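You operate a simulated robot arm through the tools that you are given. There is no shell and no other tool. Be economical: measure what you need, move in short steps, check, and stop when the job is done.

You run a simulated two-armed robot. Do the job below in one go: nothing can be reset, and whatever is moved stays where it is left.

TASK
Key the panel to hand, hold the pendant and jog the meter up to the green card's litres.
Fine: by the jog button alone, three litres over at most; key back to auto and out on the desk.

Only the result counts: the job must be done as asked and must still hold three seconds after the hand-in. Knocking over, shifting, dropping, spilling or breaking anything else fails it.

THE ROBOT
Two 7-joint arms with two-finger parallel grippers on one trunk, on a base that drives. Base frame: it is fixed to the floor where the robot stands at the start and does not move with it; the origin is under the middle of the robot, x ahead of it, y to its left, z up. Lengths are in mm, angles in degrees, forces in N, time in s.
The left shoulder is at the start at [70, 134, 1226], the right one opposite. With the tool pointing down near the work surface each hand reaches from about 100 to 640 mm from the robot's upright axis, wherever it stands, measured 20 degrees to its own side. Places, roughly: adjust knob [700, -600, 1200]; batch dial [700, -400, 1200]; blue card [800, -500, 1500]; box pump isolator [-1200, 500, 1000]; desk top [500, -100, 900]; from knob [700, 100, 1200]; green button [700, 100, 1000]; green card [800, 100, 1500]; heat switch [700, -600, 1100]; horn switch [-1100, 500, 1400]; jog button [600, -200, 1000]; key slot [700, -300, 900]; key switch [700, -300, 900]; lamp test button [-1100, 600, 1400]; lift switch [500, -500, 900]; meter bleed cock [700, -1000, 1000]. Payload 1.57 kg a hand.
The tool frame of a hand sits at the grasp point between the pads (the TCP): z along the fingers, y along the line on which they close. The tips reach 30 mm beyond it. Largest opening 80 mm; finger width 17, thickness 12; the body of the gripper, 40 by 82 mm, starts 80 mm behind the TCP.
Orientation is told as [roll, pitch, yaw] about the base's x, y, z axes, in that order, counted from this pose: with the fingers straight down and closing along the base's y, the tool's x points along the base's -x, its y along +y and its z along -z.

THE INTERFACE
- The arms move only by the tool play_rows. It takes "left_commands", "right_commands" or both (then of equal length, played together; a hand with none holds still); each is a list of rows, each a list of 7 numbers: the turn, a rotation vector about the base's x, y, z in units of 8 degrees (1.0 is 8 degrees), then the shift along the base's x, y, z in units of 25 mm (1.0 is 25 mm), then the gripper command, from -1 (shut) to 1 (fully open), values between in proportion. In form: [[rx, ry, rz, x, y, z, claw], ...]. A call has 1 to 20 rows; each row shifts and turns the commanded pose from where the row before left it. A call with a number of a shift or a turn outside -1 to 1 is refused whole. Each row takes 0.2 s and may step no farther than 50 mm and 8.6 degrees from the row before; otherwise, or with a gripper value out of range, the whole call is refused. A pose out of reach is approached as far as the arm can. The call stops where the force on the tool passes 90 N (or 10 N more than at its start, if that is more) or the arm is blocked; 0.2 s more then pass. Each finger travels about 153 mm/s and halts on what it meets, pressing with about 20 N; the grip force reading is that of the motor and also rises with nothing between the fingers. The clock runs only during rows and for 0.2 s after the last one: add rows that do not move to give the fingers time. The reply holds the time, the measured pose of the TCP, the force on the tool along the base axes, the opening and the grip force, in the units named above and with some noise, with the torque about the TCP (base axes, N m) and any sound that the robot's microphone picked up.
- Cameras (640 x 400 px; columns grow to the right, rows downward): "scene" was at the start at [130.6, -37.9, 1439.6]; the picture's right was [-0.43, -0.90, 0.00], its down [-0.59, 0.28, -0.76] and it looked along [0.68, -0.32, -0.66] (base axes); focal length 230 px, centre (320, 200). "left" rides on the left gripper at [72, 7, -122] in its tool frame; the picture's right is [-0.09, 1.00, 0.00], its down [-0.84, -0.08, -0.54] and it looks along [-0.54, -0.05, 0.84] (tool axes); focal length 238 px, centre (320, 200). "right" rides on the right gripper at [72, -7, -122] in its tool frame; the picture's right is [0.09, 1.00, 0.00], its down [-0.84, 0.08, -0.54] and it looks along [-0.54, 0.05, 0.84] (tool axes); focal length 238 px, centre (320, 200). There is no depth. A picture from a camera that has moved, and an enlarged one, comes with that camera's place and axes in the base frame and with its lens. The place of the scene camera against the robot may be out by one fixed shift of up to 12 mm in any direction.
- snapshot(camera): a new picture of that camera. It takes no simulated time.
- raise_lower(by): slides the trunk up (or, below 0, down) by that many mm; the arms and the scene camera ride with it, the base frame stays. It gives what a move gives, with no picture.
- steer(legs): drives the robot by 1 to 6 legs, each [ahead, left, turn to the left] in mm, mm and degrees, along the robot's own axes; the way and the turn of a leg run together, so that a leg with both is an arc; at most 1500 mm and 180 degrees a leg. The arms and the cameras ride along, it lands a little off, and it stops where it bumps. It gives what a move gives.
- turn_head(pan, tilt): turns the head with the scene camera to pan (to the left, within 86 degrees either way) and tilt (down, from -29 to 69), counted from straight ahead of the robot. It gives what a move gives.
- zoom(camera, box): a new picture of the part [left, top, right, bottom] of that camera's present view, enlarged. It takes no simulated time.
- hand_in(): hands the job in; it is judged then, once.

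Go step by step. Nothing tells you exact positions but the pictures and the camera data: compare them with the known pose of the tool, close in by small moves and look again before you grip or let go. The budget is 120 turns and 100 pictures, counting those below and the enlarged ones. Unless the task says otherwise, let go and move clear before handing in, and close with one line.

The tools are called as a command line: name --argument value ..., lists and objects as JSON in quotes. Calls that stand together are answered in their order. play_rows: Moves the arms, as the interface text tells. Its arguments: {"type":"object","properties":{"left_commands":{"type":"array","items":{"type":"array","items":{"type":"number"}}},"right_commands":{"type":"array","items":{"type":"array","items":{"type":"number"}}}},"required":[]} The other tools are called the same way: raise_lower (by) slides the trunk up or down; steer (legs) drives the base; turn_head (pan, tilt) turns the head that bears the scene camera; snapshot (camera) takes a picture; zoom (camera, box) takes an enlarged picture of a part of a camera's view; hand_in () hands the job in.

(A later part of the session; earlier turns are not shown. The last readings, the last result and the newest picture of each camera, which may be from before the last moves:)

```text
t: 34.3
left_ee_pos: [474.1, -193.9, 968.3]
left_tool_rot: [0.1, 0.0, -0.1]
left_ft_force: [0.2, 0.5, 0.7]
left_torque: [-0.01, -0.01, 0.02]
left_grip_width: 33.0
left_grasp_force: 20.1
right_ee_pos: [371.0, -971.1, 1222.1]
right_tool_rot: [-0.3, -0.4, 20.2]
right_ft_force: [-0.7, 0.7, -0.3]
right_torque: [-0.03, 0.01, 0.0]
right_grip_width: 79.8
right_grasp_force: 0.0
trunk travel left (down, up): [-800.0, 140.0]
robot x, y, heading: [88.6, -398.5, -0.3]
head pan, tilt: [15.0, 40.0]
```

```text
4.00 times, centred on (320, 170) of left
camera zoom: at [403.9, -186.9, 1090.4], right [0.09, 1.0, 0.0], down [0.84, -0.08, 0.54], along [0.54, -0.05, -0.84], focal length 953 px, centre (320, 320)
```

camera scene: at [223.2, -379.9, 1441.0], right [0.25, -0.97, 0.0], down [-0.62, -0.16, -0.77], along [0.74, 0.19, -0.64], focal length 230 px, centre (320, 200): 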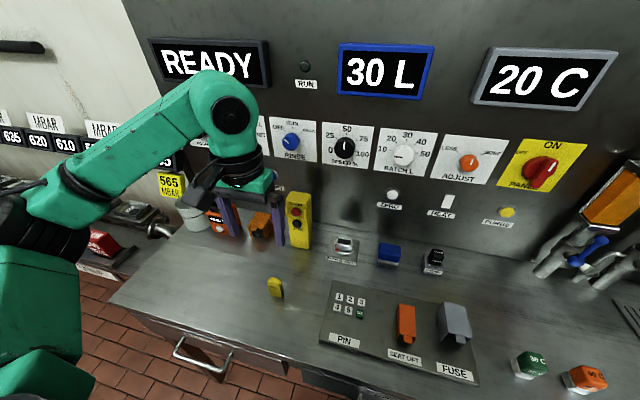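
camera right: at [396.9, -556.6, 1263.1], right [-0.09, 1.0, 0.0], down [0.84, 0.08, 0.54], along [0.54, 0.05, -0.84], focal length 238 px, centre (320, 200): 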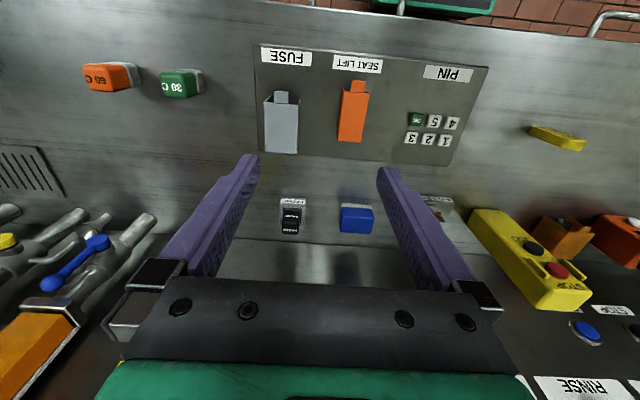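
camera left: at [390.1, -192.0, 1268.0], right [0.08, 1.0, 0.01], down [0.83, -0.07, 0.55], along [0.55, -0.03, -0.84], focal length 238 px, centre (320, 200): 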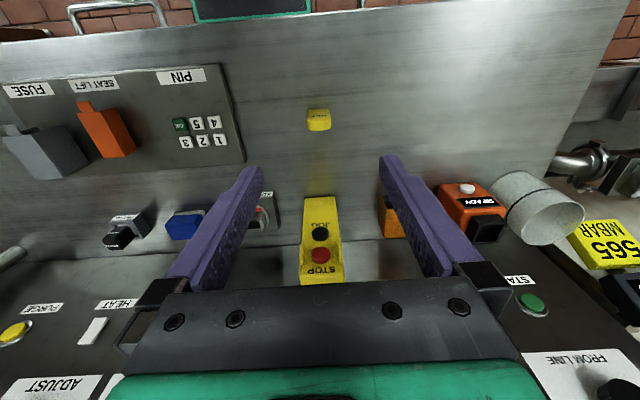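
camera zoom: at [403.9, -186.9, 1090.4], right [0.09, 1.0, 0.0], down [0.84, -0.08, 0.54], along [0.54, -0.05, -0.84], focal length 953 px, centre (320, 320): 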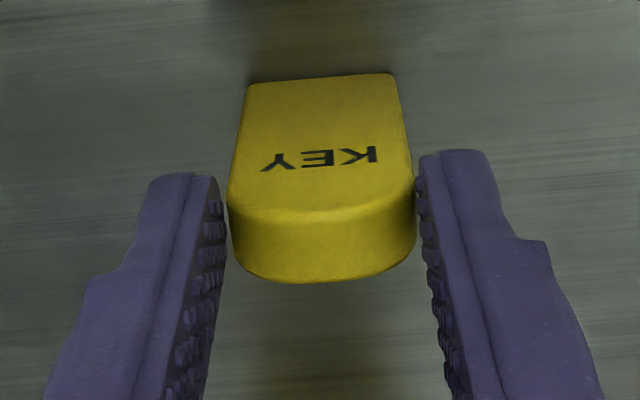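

Key gripped (33 mm). Lifting and carrying it right, then toward the slot, stopping short to check alignment.

play_rows --left_commands '[[0, 0, 0, 0, 0, 0.6, -1], [0, 0, 0, 0, 0, 1, -1], [0, 0, 0, 0, 0, 1, -1], [0, 0, 0, 0, -1, 0.4, -1], [0, 0, 0, 0, -1, 0, -1], [0, 0, 0, 0.5, -1, 0, -1], [0, 0, 0, 0.8, -1, 0, -1], [0, 0, 0, 1, -1, 0, -1], [0, 0, 0, 1, -0.6, 0, -1], [0, 0, 0, 1, 0, 0, -1], [0, 0, 0, 1, 0, 0, -1], [0, 0, 0, 0, 0, 0, -1]]'

zoom --camera "left" --box '[240, 100, 400, 220]'

zoom --camera "scene" --box '[200, 80, 460, 290]'

```text
t: 36.9
left_ee_pos: [606.1, -333.5, 1045.0]
left_tool_rot: [0.0, -0.2, -0.1]
left_ft_force: [0.2, -0.7, -0.9]
left_torque: [0.0, 0.02, 0.02]
left_grip_width: 33.0
left_grasp_force: 19.6
right_ee_pos: [372.2, -969.8, 1221.5]
right_tool_rot: [-0.2, -0.5, 20.2]
right_ft_force: [0.2, -0.3, 0.0]
right_torque: [0.02, 0.02, -0.02]
right_grip_width: 80.1
right_grasp_force: 0.1
trunk travel left (down, up): [-800.0, 140.0]
robot x, y, heading: [84.7, -397.3, -0.4]
head pan, tilt: [15.0, 40.0]
```

```text
3.33 times, centred on (320, 160) of left
camera zoom: at [535.3, -326.0, 1166.6], right [0.09, 1.0, 0.0], down [0.84, -0.08, 0.54], along [0.54, -0.05, -0.84], focal length 794 px, centre (320, 333)
```

zoom: 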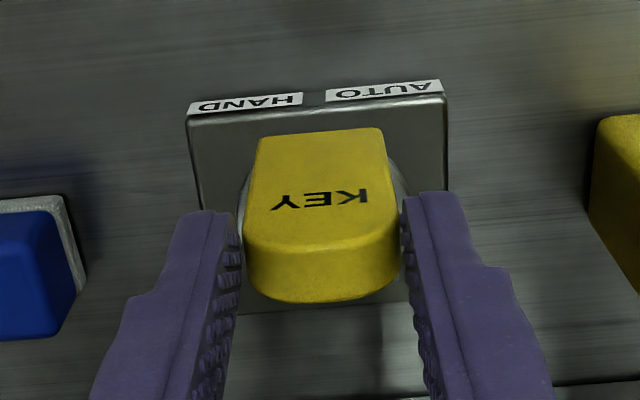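

```text
1.90 times, centred on (330, 185) of scene
camera zoom: at [223.2, -378.5, 1441.0], right [0.25, -0.97, 0.0], down [-0.62, -0.16, -0.77], along [0.74, 0.19, -0.64], focal length 439 px, centre (301, 229)
```

zoom: 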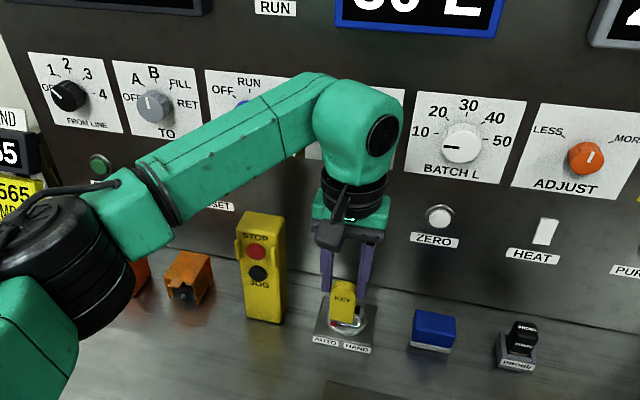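

The slot centre is confirmed at about [657,-334.5] from the base plate corners. Moving the key above it, bottom about 15 mm over the rim.

play_rows --left_commands '[[0, 0, 0, 1, -0.04, 0, -1], [0, 0, 0, 1, 0, -0.4, -1], [0, 0, 0, 0.06, 0, -1, -1], [0, 0, 0, 0, 0, 0, -1]]'

zoom --camera "left" --box '[240, 100, 400, 220]'

zoom --camera "scene" --box '[300, 190, 400, 270]'

```text
t: 37.9
left_ee_pos: [655.2, -334.9, 1011.6]
left_tool_rot: [-0.1, -0.3, 0.0]
left_ft_force: [-0.4, 1.2, 17.0]
left_torque: [0.08, -0.07, 0.03]
left_grip_width: 33.3
left_grasp_force: 20.5
right_ee_pos: [369.6, -969.8, 1223.0]
right_tool_rot: [-0.2, -0.6, 20.3]
right_ft_force: [0.6, 0.1, -0.2]
right_torque: [-0.01, -0.01, 0.01]
right_grip_width: 80.0
right_grasp_force: 0.0
trunk travel left (down, up): [-800.0, 140.0]
robot x, y, heading: [89.8, -397.2, -0.2]
head pan, tilt: [15.0, 40.0]
```

```text
3.33 times, centred on (320, 160) of left
camera zoom: at [584.1, -327.7, 1132.8], right [0.09, 1.0, 0.0], down [0.83, -0.08, 0.54], along [0.54, -0.05, -0.84], focal length 794 px, centre (320, 333)
```

zoom: 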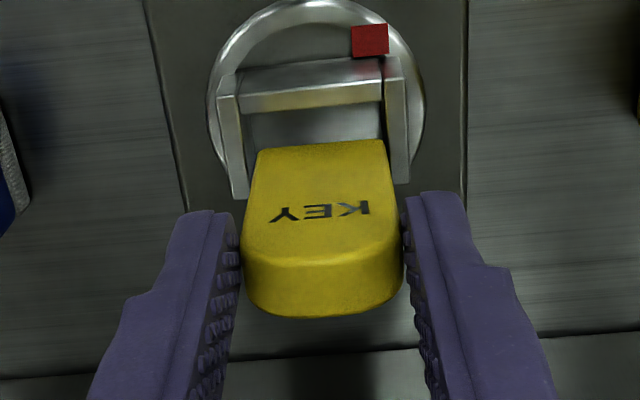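

```text
5.00 times, centred on (350, 230) of scene
camera zoom: at [220.2, -379.1, 1441.5], right [0.25, -0.97, 0.0], down [-0.62, -0.16, -0.77], along [0.74, 0.19, -0.64], focal length 1152 px, centre (170, 50)
```

zoom: 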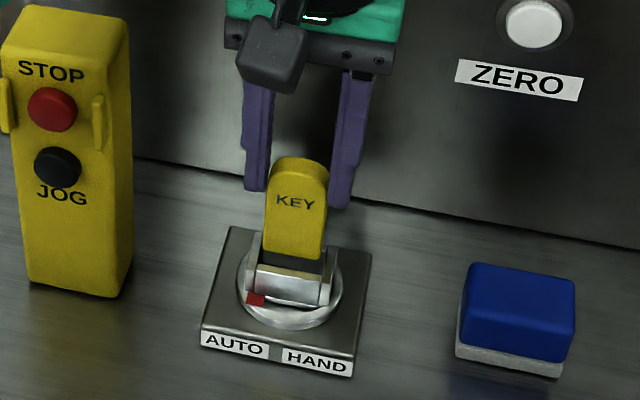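

I feel the key resting on the slot's back wall (17 N up), so it's about 7–8 mm too deep. Lifting slightly, backing off and re-checking.

play_rows --left_commands '[[0, 0, 0, 0, 0, 0.2, -1], [0, 0, 0, -0.3, -0.03, 0, -1], [0, 0, 0, 0, 0, 0, -1]]'

zoom --camera "left" --box '[280, 95, 360, 165]'

zoom --camera "scene" --box '[325, 215, 375, 255]'

```text
t: 38.7
left_ee_pos: [650.0, -335.5, 1013.5]
left_tool_rot: [0.0, -0.1, -0.2]
left_ft_force: [-0.1, 0.4, 0.3]
left_torque: [0.0, 0.0, 0.04]
left_grip_width: 32.9
left_grasp_force: 19.8
right_ee_pos: [371.1, -970.6, 1220.8]
right_tool_rot: [-0.2, -0.5, 20.2]
right_ft_force: [-0.8, -0.3, -0.4]
right_torque: [0.02, 0.02, 0.01]
right_grip_width: 80.0
right_grasp_force: 0.1
trunk travel left (down, up): [-800.0, 140.0]
robot x, y, heading: [89.1, -397.5, -0.1]
head pan, tilt: [15.0, 40.0]
```

```text
5.71 times, centred on (320, 130) of left
camera zoom: at [579.7, -328.7, 1135.9], right [0.09, 1.0, 0.0], down [0.84, -0.08, 0.54], along [0.54, -0.05, -0.84], focal length 1362 px, centre (320, 600)
```

zoom: 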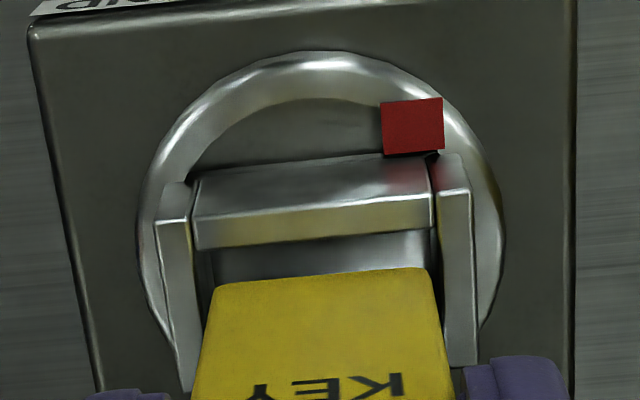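

```text
10.00 times, centred on (350, 235) of scene
camera zoom: at [222.8, -378.6, 1441.0], right [0.25, -0.97, 0.0], down [-0.62, -0.16, -0.77], along [0.74, 0.19, -0.64], focal length 2304 px, centre (20, -150)
```

zoom: 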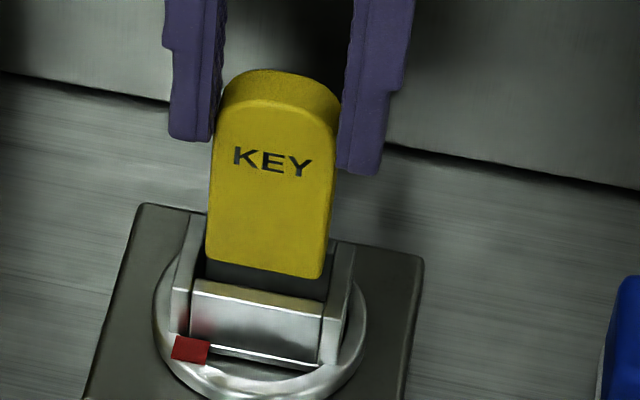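

Lateral alignment is good; a further 2.6 mm back is needed. Then lowering slowly into the slot.

play_rows --left_commands '[[0, 0, 0, -0.1, -0.01, 0, -1], [0, 0, 0, 0, 0, -0.1, -1], [0, 0, 0, 0, 0, -0.1, -1], [0, 0, 0, 0, 0, -0.1, -1], [0, 0, 0, 0, 0, 0, -1]]'

zoom --camera "left" --box '[280, 95, 360, 165]'

```text
t: 39.9
left_ee_pos: [648.1, -335.0, 1006.1]
left_tool_rot: [0.0, 0.0, 0.0]
left_ft_force: [0.4, 0.5, -1.0]
left_torque: [0.03, 0.01, 0.03]
left_grip_width: 33.0
left_grasp_force: 19.8
right_ee_pos: [372.3, -970.9, 1220.9]
right_tool_rot: [-0.2, -0.5, 20.2]
right_ft_force: [0.0, -0.8, -0.1]
right_torque: [-0.01, 0.03, 0.02]
right_grip_width: 80.0
right_grasp_force: 0.0
trunk travel left (down, up): [-800.0, 140.0]
robot x, y, heading: [84.4, -395.7, -0.4]
head pan, tilt: [15.0, 40.0]
```

```text
5.71 times, centred on (320, 130) of left
camera zoom: at [578.0, -328.8, 1127.9], right [0.09, 1.0, 0.0], down [0.84, -0.08, 0.54], along [0.54, -0.05, -0.84], focal length 1362 px, centre (320, 600)
```

zoom: 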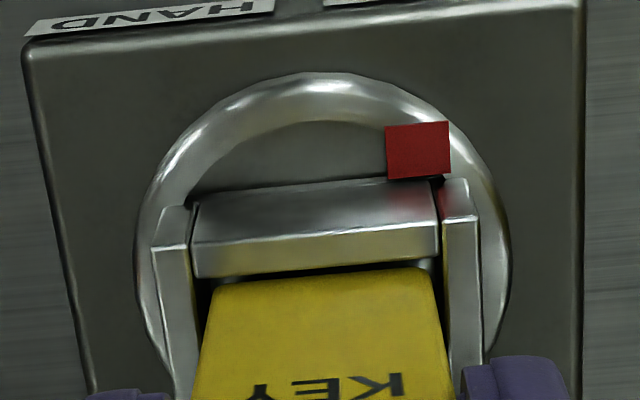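

play_rows --left_commands '[[0, 0, 0, 0, 0, -0.1, -1], [0, 0, 0, 0, 0, -0.1, -1], [0, 0, 0, 0, 0, -0.1, -1], [0, 0, 0, 0, 0, -0.1, -1], [0, 0, 0, 0, 0, 0, -1]]'

zoom --camera "left" --box '[280, 95, 360, 165]'

zoom --camera "scene" --box '[325, 215, 375, 255]'

```text
t: 41.1
left_ee_pos: [648.4, -335.3, 996.3]
left_tool_rot: [0.0, 0.0, -0.1]
left_ft_force: [-0.2, -0.8, 0.1]
left_torque: [0.0, 0.01, -0.01]
left_grip_width: 32.9
left_grasp_force: 20.7
right_ee_pos: [371.8, -970.2, 1222.1]
right_tool_rot: [-0.2, -0.6, 20.2]
right_ft_force: [0.5, 0.5, -0.6]
right_torque: [0.01, -0.02, 0.0]
right_grip_width: 80.0
right_grasp_force: 0.1
trunk travel left (down, up): [-800.0, 140.0]
robot x, y, heading: [85.5, -395.0, -0.4]
head pan, tilt: [15.0, 40.0]
```

```text
5.71 times, centred on (320, 130) of left
camera zoom: at [577.9, -328.7, 1118.2], right [0.09, 1.0, 0.0], down [0.84, -0.08, 0.54], along [0.54, -0.05, -0.84], focal length 1362 px, centre (320, 600)
```

zoom: 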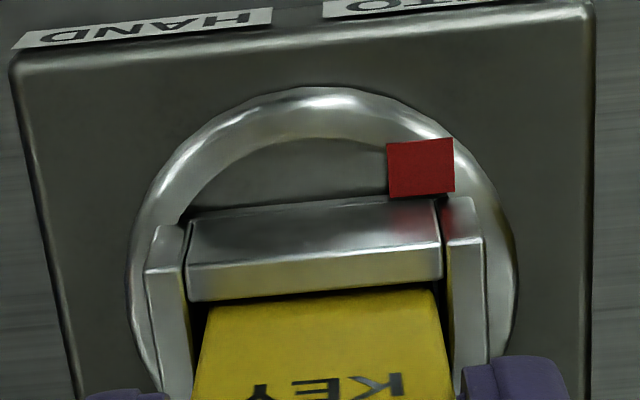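

```text
10.00 times, centred on (350, 235) of scene
camera zoom: at [223.5, -378.5, 1440.9], right [0.25, -0.97, 0.0], down [-0.62, -0.16, -0.77], along [0.74, 0.19, -0.64], focal length 2304 px, centre (20, -150)
```

zoom: 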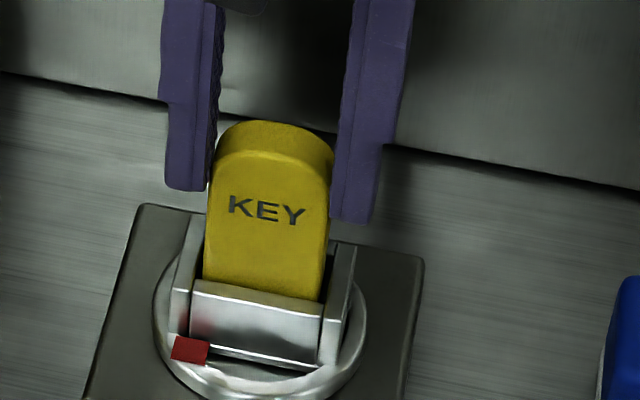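

The key is in the slot. Lowering on until it seats.

play_rows --left_commands '[[0, 0, 0, 0, 0, -0.1, -1], [0, 0, 0, 0, 0, -0.1, -1], [0, 0, 0, 0, 0, -0.1, -1], [0, 0, 0, 0, 0, -0.1, -1], [0, 0, 0, 0, 0, 0, -1]]'

```text
t: 42.3
left_ee_pos: [647.6, -335.4, 989.9]
left_tool_rot: [-0.1, -0.3, -0.1]
left_ft_force: [3.5, 1.8, 16.3]
left_torque: [0.11, -0.18, 0.01]
left_grip_width: 33.2
left_grasp_force: 19.6
right_ee_pos: [371.2, -970.1, 1221.4]
right_tool_rot: [-0.2, -0.6, 20.2]
right_ft_force: [-0.1, -0.2, 0.6]
right_torque: [0.0, 0.01, -0.01]
right_grip_width: 79.8
right_grasp_force: 0.1
trunk travel left (down, up): [-800.0, 140.0]
robot x, y, heading: [85.8, -395.8, -0.4]
head pan, tilt: [15.0, 40.0]
```

Seated (16 N, z 990). Easing off slightly and turning counter-clockwise toward HAND, first 32°.

play_rows --left_commands '[[0, 0, 0, 0, 0, 0.1, -1], [0, 0, 1, 0, 0, 0, -1], [0, 0, 1, 0, 0, 0, -1], [0, 0, 1, 0, 0, 0, -1], [0, 0, 1, 0, 0, 0, -1], [0, 0, 0, 0, 0, 0, -1]]'

zoom --camera "left" --box '[240, 70, 400, 190]'

snapshot --camera "scene"

```text
t: 43.7
left_ee_pos: [648.8, -336.8, 988.4]
left_tool_rot: [0.0, 0.0, 32.1]
left_ft_force: [-0.6, -4.4, -0.5]
left_torque: [-0.32, 0.06, -0.01]
left_grip_width: 33.0
left_grasp_force: 20.4
right_ee_pos: [371.8, -972.3, 1221.5]
right_tool_rot: [-0.1, -0.6, 20.3]
right_ft_force: [-0.9, 0.3, -0.3]
right_torque: [-0.03, 0.0, -0.01]
right_grip_width: 79.9
right_grasp_force: 0.0
trunk travel left (down, up): [-800.0, 140.0]
robot x, y, heading: [87.8, -396.6, -0.2]
head pan, tilt: [15.0, 40.0]
```

```text
3.33 times, centred on (320, 130) of left
camera zoom: at [586.1, -369.4, 1110.1], right [-0.45, 0.89, 0.0], down [0.75, 0.38, 0.54], along [0.48, 0.24, -0.84], focal length 794 px, centre (320, 433)
```

zoom: 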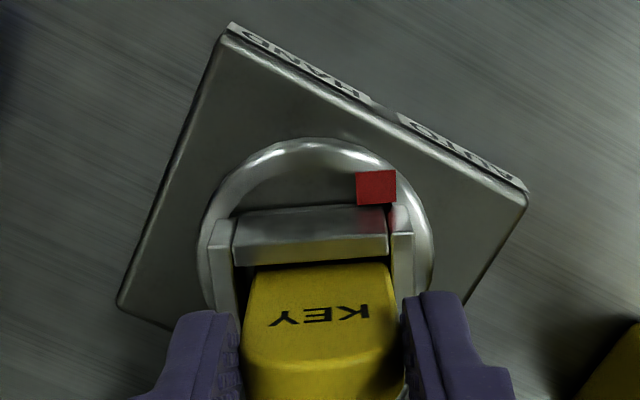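

```text
55 pictures are left
camera scene: at [223.4, -379.8, 1440.9], right [0.25, -0.97, 0.0], down [-0.62, -0.16, -0.77], along [0.74, 0.19, -0.64], focal length 230 px, centre (320, 200)
```

scene: 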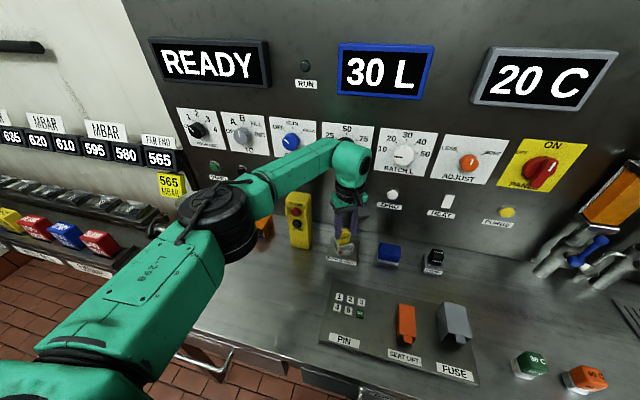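

play_rows --left_commands '[[0, 0, 1, 0, 0, 0, -1], [0, 0, 1, 0, 0, 0, -1], [0, 0, 1, 0, 0, 0, -1], [0, 0, 1, 0, 0, 0, -1], [0, 0, 0, 0, 0, 0, -1]]'

zoom --camera "left" --box '[240, 70, 400, 190]'

snapshot --camera "scene"

```text
t: 44.9
left_ee_pos: [650.7, -338.6, 988.8]
left_tool_rot: [0.0, -0.2, 63.9]
left_ft_force: [8.0, -11.4, 3.7]
left_torque: [-0.76, -0.36, -0.26]
left_grip_width: 33.5
left_grasp_force: 20.0
right_ee_pos: [374.2, -974.0, 1219.3]
right_tool_rot: [0.0, -0.5, 20.2]
right_ft_force: [0.8, 0.3, 0.0]
right_torque: [-0.04, -0.03, -0.02]
right_grip_width: 80.0
right_grasp_force: 0.0
trunk travel left (down, up): [-800.0, 140.0]
robot x, y, heading: [83.9, -398.3, -0.6]
head pan, tilt: [15.0, 40.0]
```

```text
3.33 times, centred on (320, 130) of left
camera zoom: at [614.2, -399.9, 1110.1], right [-0.85, 0.52, 0.0], down [0.44, 0.72, 0.54], along [0.28, 0.46, -0.84], focal length 794 px, centre (320, 433)
```

zoom: 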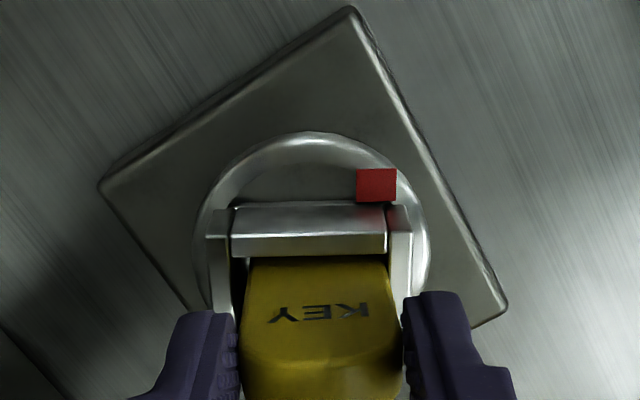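

```text
53 pictures are left
camera scene: at [225.0, -382.3, 1440.9], right [0.25, -0.97, 0.0], down [-0.62, -0.16, -0.77], along [0.74, 0.2, -0.64], focal length 230 px, centre (320, 200)
```

scene: 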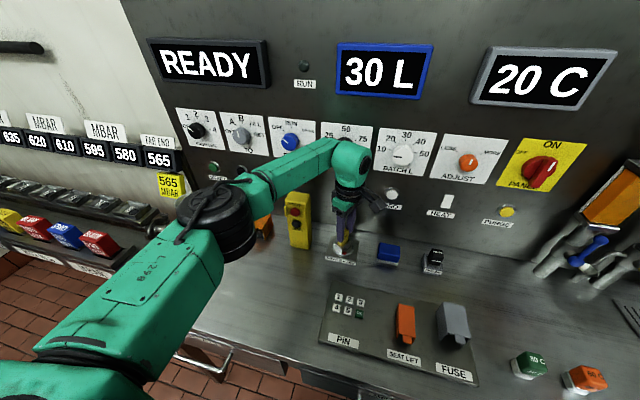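

Turning well; the key axis is ~4 mm off the TCP, so I compensate while finishing the turn.

play_rows --left_commands '[[0, 0, 0, 0.08, -0.12, 0, -1], [0, 0, 1, 0.02, -0.01, 0, -1], [0, 0, 1, 0.02, -0.01, 0, -1], [0, 0, 1, 0.02, 0, 0, -1], [0, 0, 0, 0, 0, 0, -1]]'

snapshot --camera "scene"

zoom --camera "scene" --box '[310, 220, 380, 275]'

```text
t: 46.1
left_ee_pos: [652.6, -339.3, 989.3]
left_tool_rot: [0.1, -0.2, 88.1]
left_ft_force: [0.2, -1.1, -0.5]
left_torque: [-0.03, -0.17, -0.22]
left_grip_width: 35.5
left_grasp_force: 19.5
right_ee_pos: [372.7, -971.0, 1221.3]
right_tool_rot: [-0.1, -0.5, 20.3]
right_ft_force: [0.8, -0.1, -0.6]
right_torque: [0.01, 0.02, -0.01]
right_grip_width: 80.2
right_grasp_force: 0.1
trunk travel left (down, up): [-800.0, 140.0]
robot x, y, heading: [87.5, -395.6, -0.6]
head pan, tilt: [15.0, 40.0]
```

```text
52 pictures are left
camera scene: at [223.8, -379.2, 1440.9], right [0.25, -0.97, 0.0], down [-0.62, -0.16, -0.77], along [0.74, 0.19, -0.64], focal length 230 px, centre (320, 200)
```

scene: 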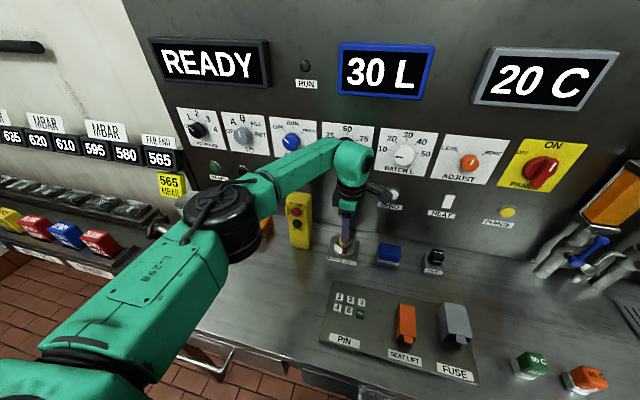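

```text
7.27 times, centred on (345, 248) of scene
camera zoom: at [223.8, -379.2, 1440.9], right [0.25, -0.97, 0.0], down [-0.62, -0.16, -0.77], along [0.74, 0.19, -0.64], focal length 1676 px, centre (138, -146)
```

zoom: 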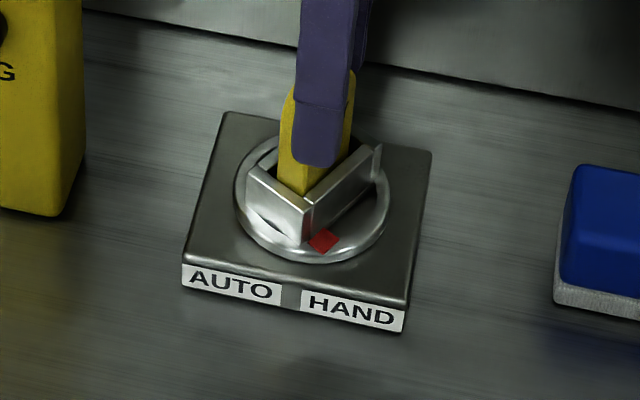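

The dial hit its stop at about 60°, with the marker at HAND; the key twisted a little in the fingers. I'll release it, rise and check that the key stays put.

play_rows --left_commands '[[0, 0, 0, 0, 0, 0, 0.3], [0, 0, 0, 0, 0, 0, 0.4], [0, 0, 0, 0, 0, 0.5, 0.4], [0, 0, 0, 0, 0, 1, 0.4], [0, 0, 0, 0, 0, 1, 0.4], [0, 0, -1, 0, 0, 1, 0.4], [0, 0, -1, -0.5, 0, 0.5, 0.4], [0, 0, -1, -1, 0, 0, 0.4], [0, 0, -1, -1, 0, 0, 1], [0, 0, -1, -1, 0, 0, 1], [0, 0, -1, -1, 0, 0, 1], [0, 0, -1, 0, 0, 0, 1]]'

zoom --camera "scene" --box '[280, 190, 400, 280]'

zoom --camera "left" --box '[220, 140, 420, 290]'

```text
t: 48.7
left_ee_pos: [538.7, -338.1, 1090.1]
left_tool_rot: [0.0, -0.1, 31.8]
left_ft_force: [-0.5, 1.3, -0.1]
left_torque: [0.01, 0.02, 0.04]
left_grip_width: 80.0
left_grasp_force: 0.0
right_ee_pos: [372.8, -969.9, 1221.3]
right_tool_rot: [-0.2, -0.5, 20.2]
right_ft_force: [0.1, 0.2, 0.5]
right_torque: [0.0, -0.02, 0.0]
right_grip_width: 80.4
right_grasp_force: 0.0
trunk travel left (down, up): [-800.0, 140.0]
robot x, y, heading: [88.1, -395.6, -0.4]
head pan, tilt: [15.0, 40.0]
```

```text
4.44 times, centred on (340, 235) of scene
camera zoom: at [223.7, -378.7, 1440.9], right [0.25, -0.97, 0.0], down [-0.62, -0.16, -0.77], along [0.74, 0.19, -0.64], focal length 1024 px, centre (231, 44)
```

zoom: 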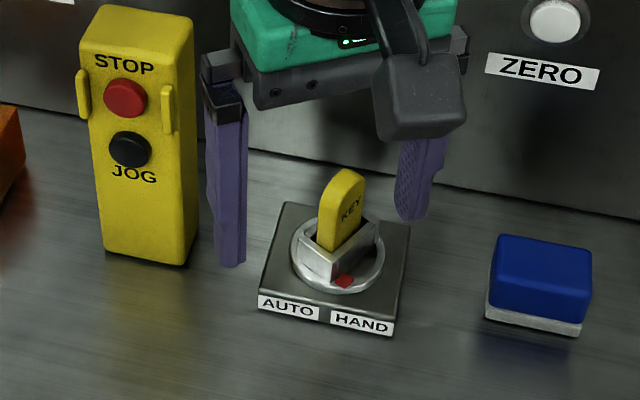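

```text
2.67 times, centred on (320, 215) of left
camera zoom: at [476.1, -370.5, 1211.1], right [-0.45, 0.89, 0.0], down [0.75, 0.37, 0.54], along [0.49, 0.24, -0.84], focal length 636 px, centre (320, 160)
```

zoom: 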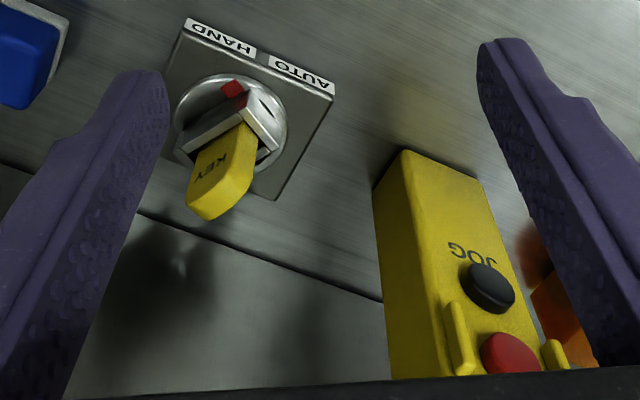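

The key sits in HAND. Now measure the pendant: JOG at about [635,-203,988], bottom z about 882, top about 1062. I'll look closely at its side tabs.

zoom --camera "left" --box '[325, 185, 415, 285]'

zoom --camera "scene" --box '[280, 185, 325, 245]'

```text
4.00 times, centred on (370, 235) of left
camera zoom: at [476.1, -370.5, 1211.1], right [-0.45, 0.89, 0.0], down [0.75, 0.37, 0.54], along [0.49, 0.24, -0.84], focal length 953 px, centre (120, 60)
```

zoom: 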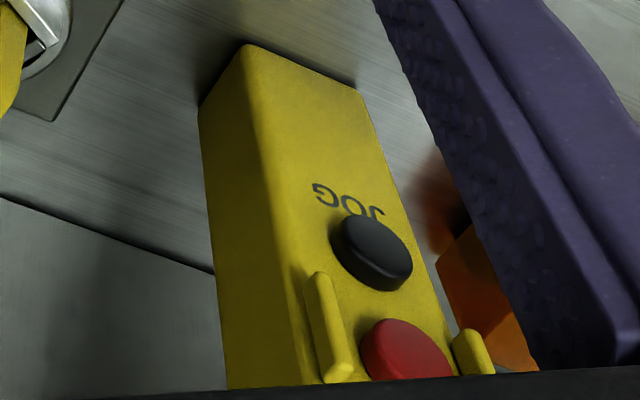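

```text
6.67 times, centred on (302, 215) of scene
camera zoom: at [223.7, -378.7, 1440.9], right [0.25, -0.97, 0.0], down [-0.62, -0.16, -0.77], along [0.74, 0.19, -0.64], focal length 1536 px, centre (437, 100)
```

zoom: 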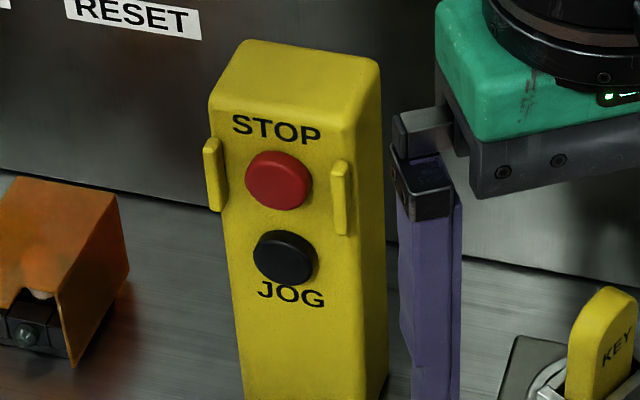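

The tabs sit at the front corners beside STOP. Before deciding which hand does what, I'll test how far inward the right arm can reach with its tool pointing forward.

play_rows --right_commands '[[0, 0, -0.6, 0, 1, 0, -1], [0, 0, -0.6, 0, 1, 0, -1], [0, 0, -0.6, 0, 1, 0, -1], [0, 0, -0.6, 0, 1, 0, -1], [0, -1, 0, 0, 1, 0, -1], [0, -1, 0, 0, 0, 0, -1], [0, -1, 0, 0, 0, 0, -1], [0, -1, 0, 0, 0, 0, -1], [0, -1, 0, 0, 0, 0, -1], [0, -1, 0, 0, 0, 0, -1], [0, -1, 0, 0, 0, 0, -1], [0, -1, 0, 0, 0, 0, -1], [0, -1, 0, 0, 0, 0, -1], [0, -1, 0, 0, 0, 0, -1]]'

play_rows --right_commands '[[0, -0.5, 0, 0, 1, 0, -1], [0, 0, 0, 0, 1, 0, -1], [0, 0, 0, 0, 1, 0, -1], [0, 0, 0, 0, 1, 0, -1], [0, 0, 0, 0, 1, 0, -1], [0, 0, 0, 0, 1, 0, -1]]'

turn_head --pan -20 --tilt 40

snapshot --camera "scene"

```text
t: 51.7
left_ee_pos: [538.4, -337.4, 1088.8]
left_tool_rot: [-0.1, 0.0, 31.9]
left_ft_force: [0.6, 0.1, 0.8]
left_torque: [0.0, 0.02, 0.0]
left_grip_width: 79.8
left_grasp_force: 0.0
right_ee_pos: [353.1, -879.7, 1202.4]
right_tool_rot: [-7.2, -80.5, 7.1]
right_ft_force: [0.2, 0.7, -0.4]
right_torque: [-0.04, -0.01, -0.03]
right_grip_width: 0.2
right_grasp_force: 19.8
right hand out of reach, approached as far as the arm can: row 12
trunk travel left (down, up): [-800.0, 140.0]
robot x, y, heading: [83.6, -399.8, -0.3]
head pan, tilt: [15.0, 40.0]
```

```text
t: 53.1
left_ee_pos: [539.8, -338.6, 1089.6]
left_tool_rot: [0.1, 0.0, 32.0]
left_ft_force: [0.2, -0.3, 0.3]
left_torque: [0.01, -0.04, -0.01]
left_grip_width: 80.4
left_grasp_force: 0.1
right_ee_pos: [346.2, -868.5, 1170.9]
right_tool_rot: [-10.7, -84.4, 10.6]
right_ft_force: [0.2, -0.3, 0.0]
right_torque: [0.0, 0.01, 0.03]
right_grip_width: 0.0
right_grasp_force: 19.4
right hand out of reach, approached as far as the arm can: row 1, 2, 3, 4, 5, 6
trunk travel left (down, up): [-800.0, 140.0]
robot x, y, heading: [87.0, -398.5, -0.3]
head pan, tilt: [15.0, 40.0]
```

```text
t: 54.1
left_ee_pos: [539.4, -337.5, 1090.3]
left_tool_rot: [0.0, 0.0, 31.8]
left_ft_force: [0.1, 0.3, 0.3]
left_torque: [-0.01, 0.02, -0.03]
left_grip_width: 79.9
left_grasp_force: 0.2
right_ee_pos: [345.8, -868.6, 1171.8]
right_tool_rot: [-11.0, -84.3, 10.9]
right_ft_force: [-0.3, -0.2, -0.1]
right_torque: [-0.03, -0.02, 0.01]
right_grip_width: 0.0
right_grasp_force: 19.8
trunk travel left (down, up): [-800.0, 140.0]
robot x, y, heading: [88.2, -399.4, -0.2]
head pan, tilt: [-20.0, 40.0]
```

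```text
46 pictures are left
camera scene: at [220.9, -429.2, 1440.9], right [-0.35, -0.94, 0.0], down [-0.6, 0.22, -0.77], along [0.72, -0.27, -0.64], focal length 230 px, centre (320, 200)
```

scene: 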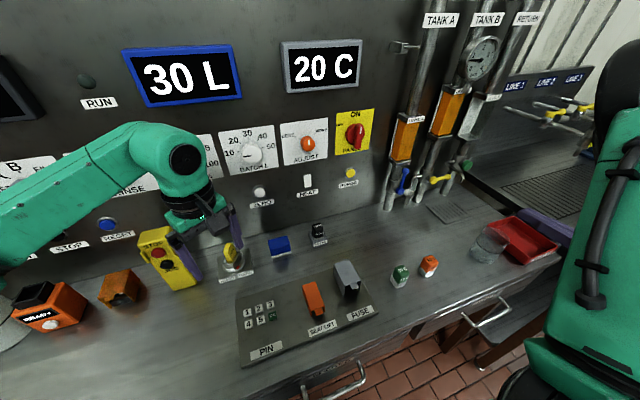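

The right arm changed to an elbow-up shape. I'll push it forward and then inward to see whether it can now reach the centre.

play_rows --right_commands '[[0, 0, 0, 1, 0, 0, -1], [0, 0, 0, 1, 0, 0, -1], [0, 0, 0, 1, 0, 0, -1], [0, 0, 0, 1, 0.3, 0, -1], [0, 0, 0, 1, 0.5, 0, -1], [0, 0, 0, 0, 1, 0, -1], [0, 0, 0, 0, 1, 0, -1], [0, 0, 0, 0, 1, 0, -1], [0, 0, 0, 0, 1, 0, -1], [0, 0, 0, 0, 1, 0, -1], [0, 0, 0, 0, 1, 0, -1], [0, 0, 0, 0, 1, 0, -1]]'

snapshot --camera "scene"

```text
t: 56.8
left_ee_pos: [539.6, -337.6, 1089.6]
left_tool_rot: [0.0, 0.0, 31.8]
left_ft_force: [0.6, -0.4, 0.0]
left_torque: [0.01, -0.01, -0.03]
left_grip_width: 80.1
left_grasp_force: 0.0
right_ee_pos: [539.0, -756.2, 1151.2]
right_tool_rot: [-11.4, -84.4, 11.3]
right_ft_force: [-0.8, -0.8, 0.3]
right_torque: [0.0, 0.0, 0.03]
right_grip_width: 0.0
right_grasp_force: 19.9
right hand out of reach, approached as far as the arm can: row 6, 7, 8, 9, 10, 11, 12
trunk travel left (down, up): [-800.0, 140.0]
robot x, y, heading: [88.6, -400.1, -0.3]
head pan, tilt: [-20.0, 40.0]
```

```text
45 pictures are left
camera scene: at [220.8, -429.1, 1440.9], right [-0.35, -0.94, 0.0], down [-0.6, 0.22, -0.77], along [0.72, -0.27, -0.64], focal length 230 px, centre (320, 200)
```

scene: 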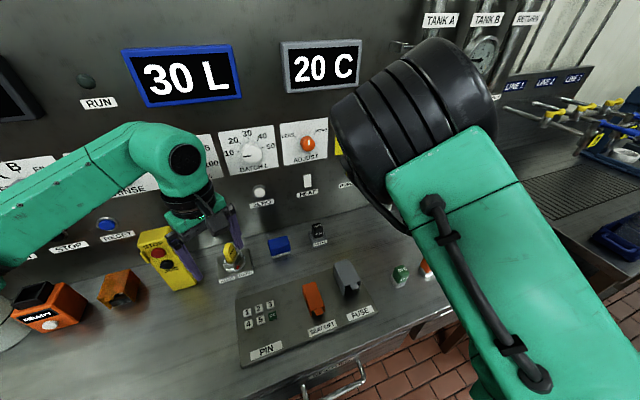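

Both arms favour the robot's right, so in place they'd get in each other's way. Plan: the left hand holds and lifts the pendant and brings it right, turned toward the right hand, which presses JOG; then it goes back to its spot. First I check where the right hand can point left-forward.

play_rows --right_commands '[[0, 0, 1, 0, 0, 0, -1], [0, 0, 1, 0, 0, 0, -1], [0, 0, 1, 0, 0, 0, -1], [0, 0, 1, 0, 0, 0, -1], [0, 0, 1, 0, 0, 0, -1], [0, 0, 0.6, 0, 0, 0, -1], [0, 0, 0, 0, 1, 0, -1], [0, 0, 0, 0, 1, 0, -1], [0, 0, 0, 0, 1, 0, -1], [0, 0, 0, 0, 1, 0, -1], [0, 0, 0, 0, 1, 0, -1], [0, 0, 0, 0, 1, 0, -1]]'

snapshot --camera "scene"

```text
t: 59.4
left_ee_pos: [539.2, -336.6, 1089.7]
left_tool_rot: [-0.1, 0.0, 31.9]
left_ft_force: [0.9, -0.7, 0.3]
left_torque: [-0.02, -0.02, 0.0]
left_grip_width: 80.0
left_grasp_force: 0.2
right_ee_pos: [539.7, -609.1, 1151.1]
right_tool_rot: [-11.3, -84.2, 56.0]
right_ft_force: [-0.5, 0.5, -0.8]
right_torque: [0.0, 0.0, -0.02]
right_grip_width: 0.2
right_grasp_force: 20.2
trunk travel left (down, up): [-800.0, 140.0]
robot x, y, heading: [88.9, -395.4, -0.6]
head pan, tilt: [-20.0, 40.0]
```

```text
44 pictures are left
camera scene: at [221.2, -427.6, 1440.9], right [-0.35, -0.94, 0.0], down [-0.6, 0.22, -0.77], along [0.72, -0.27, -0.64], focal length 230 px, centre (320, 200)
```

scene: 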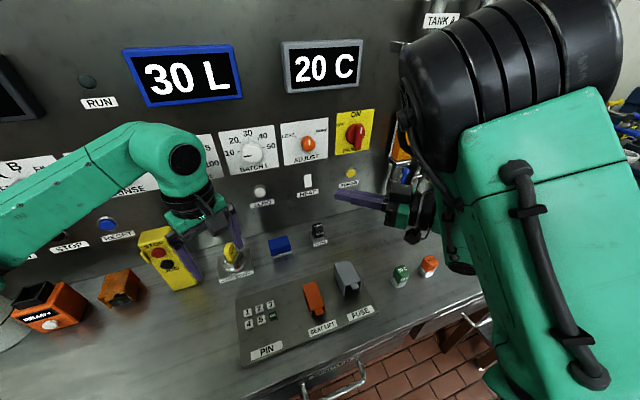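

The right hand moves freely with this orientation, so pressing in place may work after all. Testing how far it reaches inward and forward.

play_rows --right_commands '[[0, 0, 0, 0.5, 1, 0, -1], [0, 0, 0, 0.5, 1, 0, -1], [0, 0, 0, 0.5, 1, 0, -1], [0, 0, 0, 0.5, 1, 0, -1], [0, 0, 0, 1, 0.4, -0.4, -1], [0, 0, -0.6, 0, 0, -1, -1], [0, 0, -1, 0, 0, -0.5, -1], [0, 0, 0, 0, 0, 0, -1]]'

snapshot --camera "scene"

```text
t: 61.1
left_ee_pos: [539.4, -337.8, 1089.9]
left_tool_rot: [0.0, 0.0, 31.9]
left_ft_force: [-0.4, 0.3, -0.2]
left_torque: [-0.03, -0.04, 0.01]
left_grip_width: 80.2
left_grasp_force: 0.0
right_ee_pos: [618.6, -620.2, 1104.4]
right_tool_rot: [-10.7, -84.4, 42.6]
right_ft_force: [-0.2, -0.1, -0.4]
right_torque: [0.0, -0.01, 0.01]
right_grip_width: 0.0
right_grasp_force: 19.8
right hand out of reach, approached as far as the arm can: row 2, 3, 4, 5, 6, 7
trunk travel left (down, up): [-800.0, 140.0]
robot x, y, heading: [87.2, -393.1, -0.3]
head pan, tilt: [-20.0, 40.0]
```

```text
43 pictures are left
camera scene: at [221.1, -429.2, 1440.9], right [-0.35, -0.94, 0.0], down [-0.6, 0.22, -0.77], along [0.72, -0.27, -0.64], focal length 230 px, centre (320, 200)
```

scene: 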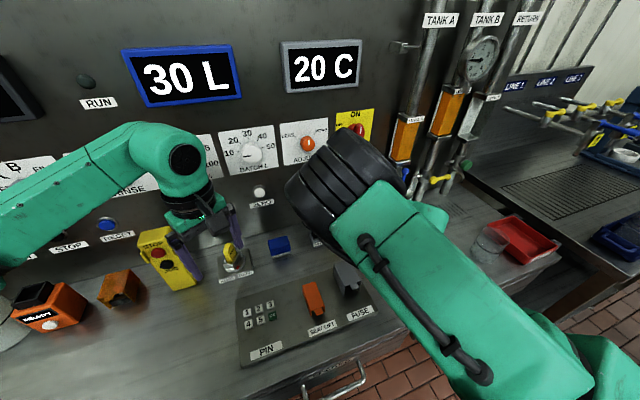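

Without the elbows clashing, the good meeting spot is about [540,-610] with the right hand pointing 45° left. Backing the right hand off there and bringing the left over the pendant.

play_rows --right_commands '[[0, 0, 0, -1, 0, 0, -1], [0, 0, 0.5, -1, -0.3, 0, -1], [0, 0, 0.5, -1, -0.5, 0, -1], [0, 0, 0.5, -1, -0.5, 0, -1], [0, 0, 0.2, -1, -0.5, 0, -1], [0, 0, 0, 0, -0.5, 0, -1], [0, 0, 0, 0, 0, 0, -1], [0, 0, 0, 0, 0, 0, -1]]' --left_commands '[[0, 0, -1, 0, 0, 1, 1], [0, 0, -1, 0, 0.5, 1, 1], [0, 0, -1, 0, 1, 0, 1], [0, 0, -1, 0, 1, 0, 1], [0, 0, 0, 0.4, 1, 0, 1], [0, 0, 0, 0.6, 1, 0, 1], [0, 0, 0, 0, 0.7, 0, 1], [0, 0, 0, 0, 0, 0, 1]]'

zoom --camera "left" --box '[240, 110, 400, 290]'

snapshot --camera "scene"

```text
t: 63.0
left_ee_pos: [564.6, -205.9, 1140.4]
left_tool_rot: [0.0, 0.0, -0.1]
left_ft_force: [-0.6, -0.1, 0.0]
left_torque: [0.0, 0.01, 0.0]
left_grip_width: 79.9
left_grasp_force: 0.1
right_ee_pos: [492.9, -684.1, 1105.5]
right_tool_rot: [-10.8, -84.4, 56.3]
right_ft_force: [0.1, 0.3, 0.7]
right_torque: [-0.03, -0.01, -0.01]
right_grip_width: 0.0
right_grasp_force: 20.1
right hand out of reach, approached as far as the arm can: row 1
trunk travel left (down, up): [-800.0, 140.0]
robot x, y, heading: [87.3, -395.1, -0.1]
head pan, tilt: [-20.0, 40.0]
```

```text
2.22 times, centred on (320, 200) of left
camera zoom: at [494.7, -199.7, 1262.7], right [0.09, 1.0, 0.0], down [0.84, -0.08, 0.54], along [0.54, -0.05, -0.84], focal length 530 px, centre (320, 200)
```

zoom: 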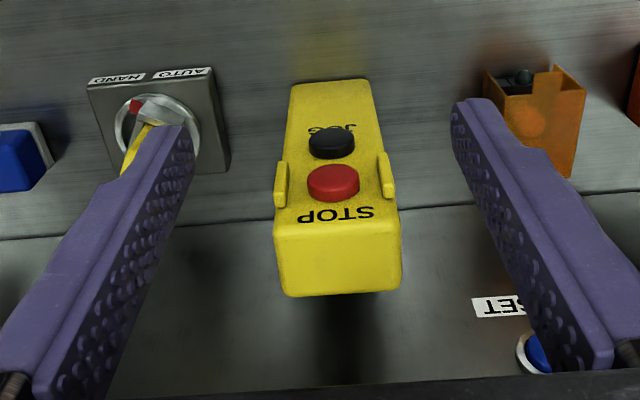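

```text
41 pictures are left
camera scene: at [220.5, -429.9, 1441.0], right [-0.35, -0.94, 0.0], down [-0.6, 0.22, -0.77], along [0.72, -0.27, -0.64], focal length 230 px, centre (320, 200)
```

scene: 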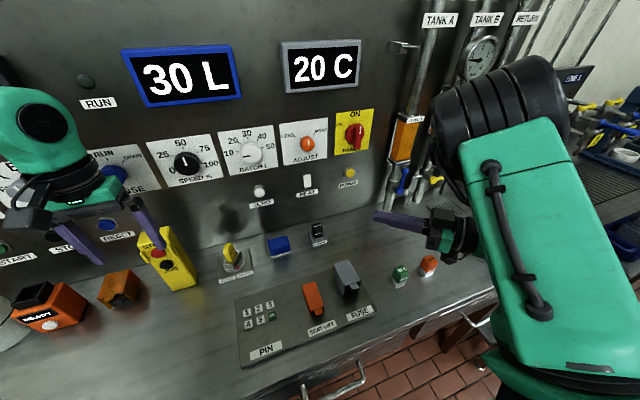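

Pendant centre y is about -205, body x 637–677, top about 1066; side fins (64 mm across) at x about 634, z 1016–1050. Moving over and descending around it, checking midway.

play_rows --left_commands '[[0, 0, 0, 1, 0.03, 0, 1], [0, 0, 0, 1, 0, 0, 1], [0, 0, 0, 1, 0, 0, 1], [0, 0, 0, 0, 0, -0.6, 1], [0, 0, 0, 0, 0, -0.8, 1], [0, 0, 0, 0, 0, 0, 1]]'

zoom --camera "left" --box '[220, 40, 420, 290]'

```text
t: 64.3
left_ee_pos: [640.3, -208.0, 1103.7]
left_tool_rot: [0.0, 0.1, -0.1]
left_ft_force: [0.3, 0.2, -0.4]
left_torque: [0.0, -0.03, -0.03]
left_grip_width: 79.9
left_grasp_force: 0.0
right_ee_pos: [492.0, -682.7, 1105.7]
right_tool_rot: [-10.6, -84.4, 56.1]
right_ft_force: [0.9, -0.5, 0.3]
right_torque: [0.01, 0.01, 0.02]
right_grip_width: 0.1
right_grasp_force: 20.0
trunk travel left (down, up): [-800.0, 140.0]
robot x, y, heading: [86.0, -400.1, -0.3]
head pan, tilt: [-20.0, 40.0]
```

```text
1.60 times, centred on (320, 165) of left
camera zoom: at [570.3, -202.2, 1224.4], right [0.09, 1.0, 0.0], down [0.84, -0.08, 0.54], along [0.54, -0.05, -0.84], focal length 381 px, centre (320, 256)
```

zoom: 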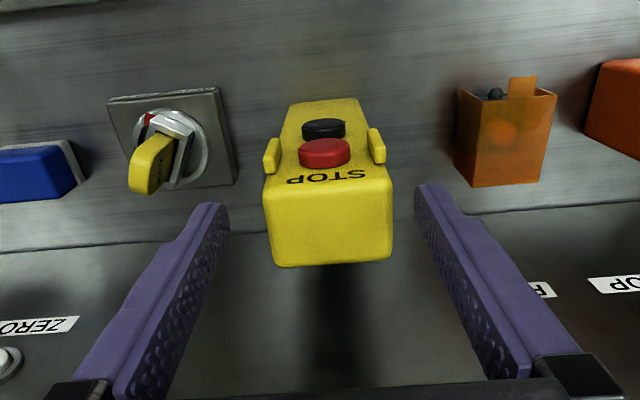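

Centred within 2 mm. Descending to the fins and closing gently.

play_rows --left_commands '[[0, 0, 0, 0, 0.07, 0, 1], [0, 0, 0, 0, 0, -0.8, 1], [0, 0, 0, 0, 0, -0.8, 1], [0, 0, 0, 0, 0, -0.8, 1], [0, 0, 0, 0, 0, -0.65, 1], [0, 0, 0, 0, 0, 0, 1]]'

zoom --camera "left" --box '[220, 40, 420, 290]'

zoom --camera "scene" --box '[80, 180, 260, 300]'

```text
t: 65.8
left_ee_pos: [638.3, -207.0, 1026.9]
left_tool_rot: [0.0, 0.0, -0.1]
left_ft_force: [0.0, -0.2, 0.8]
left_torque: [0.01, -0.03, 0.0]
left_grip_width: 79.9
left_grasp_force: 0.0
right_ee_pos: [493.4, -683.1, 1103.8]
right_tool_rot: [-10.7, -84.3, 56.2]
right_ft_force: [0.7, -0.2, -0.7]
right_torque: [-0.01, -0.03, 0.0]
right_grip_width: 0.1
right_grasp_force: 20.0
trunk travel left (down, up): [-800.0, 140.0]
robot x, y, heading: [87.0, -402.0, -0.2]
head pan, tilt: [-20.0, 40.0]
```

```text
1.60 times, centred on (320, 165) of left
camera zoom: at [569.4, -200.3, 1147.8], right [0.09, 1.0, 0.0], down [0.84, -0.08, 0.54], along [0.54, -0.05, -0.84], focal length 381 px, centre (320, 256)
```

zoom: 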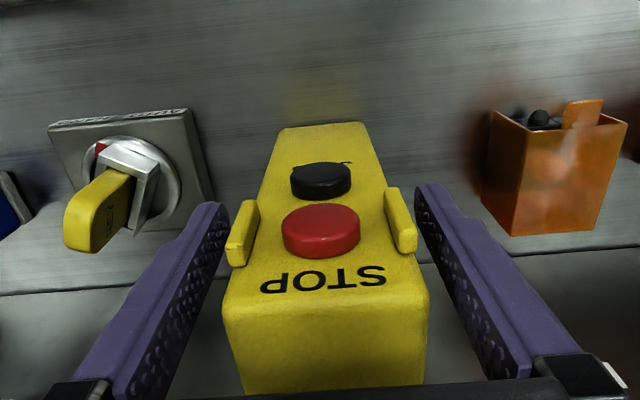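

```text
3.33 times, centred on (170, 240) of scene
camera zoom: at [220.8, -429.6, 1440.9], right [-0.35, -0.94, 0.0], down [-0.6, 0.22, -0.77], along [0.72, -0.27, -0.64], focal length 768 px, centre (820, 67)
```

zoom: 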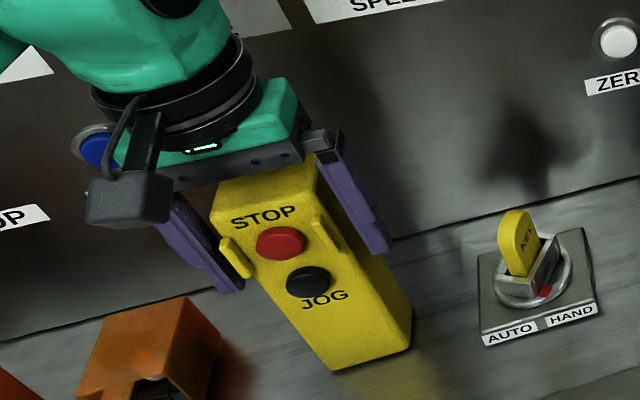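

Fingers are straddling the fins but ~5 mm deep of their centre. I'll nudge back 5 mm and close.

play_rows --left_commands '[[0, 0, 0, -0.2, 0.02, 0, 0.9], [0, 0, 0, 0, 0, 0, 0.75], [0, 0, 0, 0, 0, 0, 0.6], [0, 0, 0, 0, 0, 0, 0.4], [0, 0, 0, 0, 0, 0, -1], [0, 0, 0, 0, 0, 0, -1], [0, 0, 0, 0, 0, 0, -1]]'

zoom --camera "left" --box '[220, 40, 420, 290]'

zoom --camera "scene" --box '[80, 40, 260, 300]'

```text
t: 67.3
left_ee_pos: [634.2, -205.8, 1027.2]
left_tool_rot: [0.0, 0.0, -0.2]
left_ft_force: [-0.8, 0.3, -0.2]
left_torque: [0.04, -0.05, 0.05]
left_grip_width: 59.7
left_grasp_force: 19.7
right_ee_pos: [492.8, -681.8, 1105.2]
right_tool_rot: [-10.7, -84.4, 56.3]
right_ft_force: [-0.1, 0.6, -0.3]
right_torque: [-0.03, 0.0, 0.0]
right_grip_width: 0.0
right_grasp_force: 19.4
trunk travel left (down, up): [-800.0, 140.0]
robot x, y, heading: [85.5, -393.8, -0.6]
head pan, tilt: [-20.0, 40.0]
```

```text
1.60 times, centred on (320, 165) of left
camera zoom: at [563.9, -199.3, 1147.7], right [0.09, 1.0, 0.0], down [0.84, -0.08, 0.54], along [0.54, -0.05, -0.84], focal length 381 px, centre (320, 256)
```

zoom: 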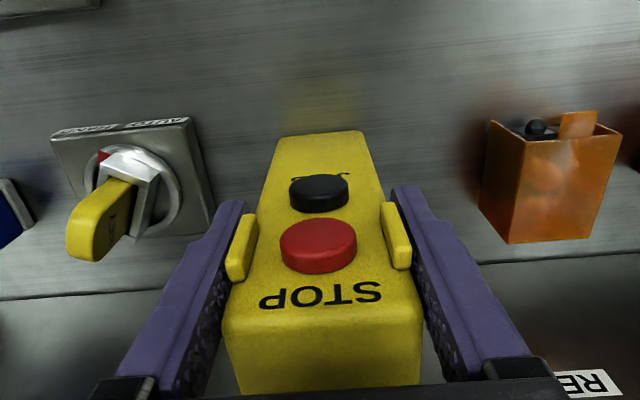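

```text
1.54 times, centred on (170, 170) of scene
camera zoom: at [220.9, -429.2, 1440.9], right [-0.35, -0.94, 0.0], down [-0.6, 0.22, -0.77], along [0.72, -0.27, -0.64], focal length 354 px, centre (551, 246)
```

zoom: 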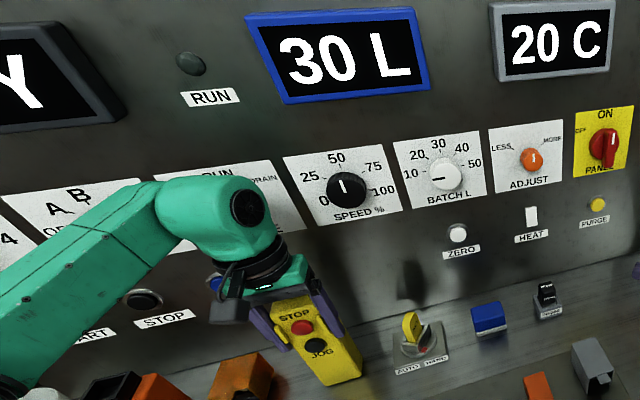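

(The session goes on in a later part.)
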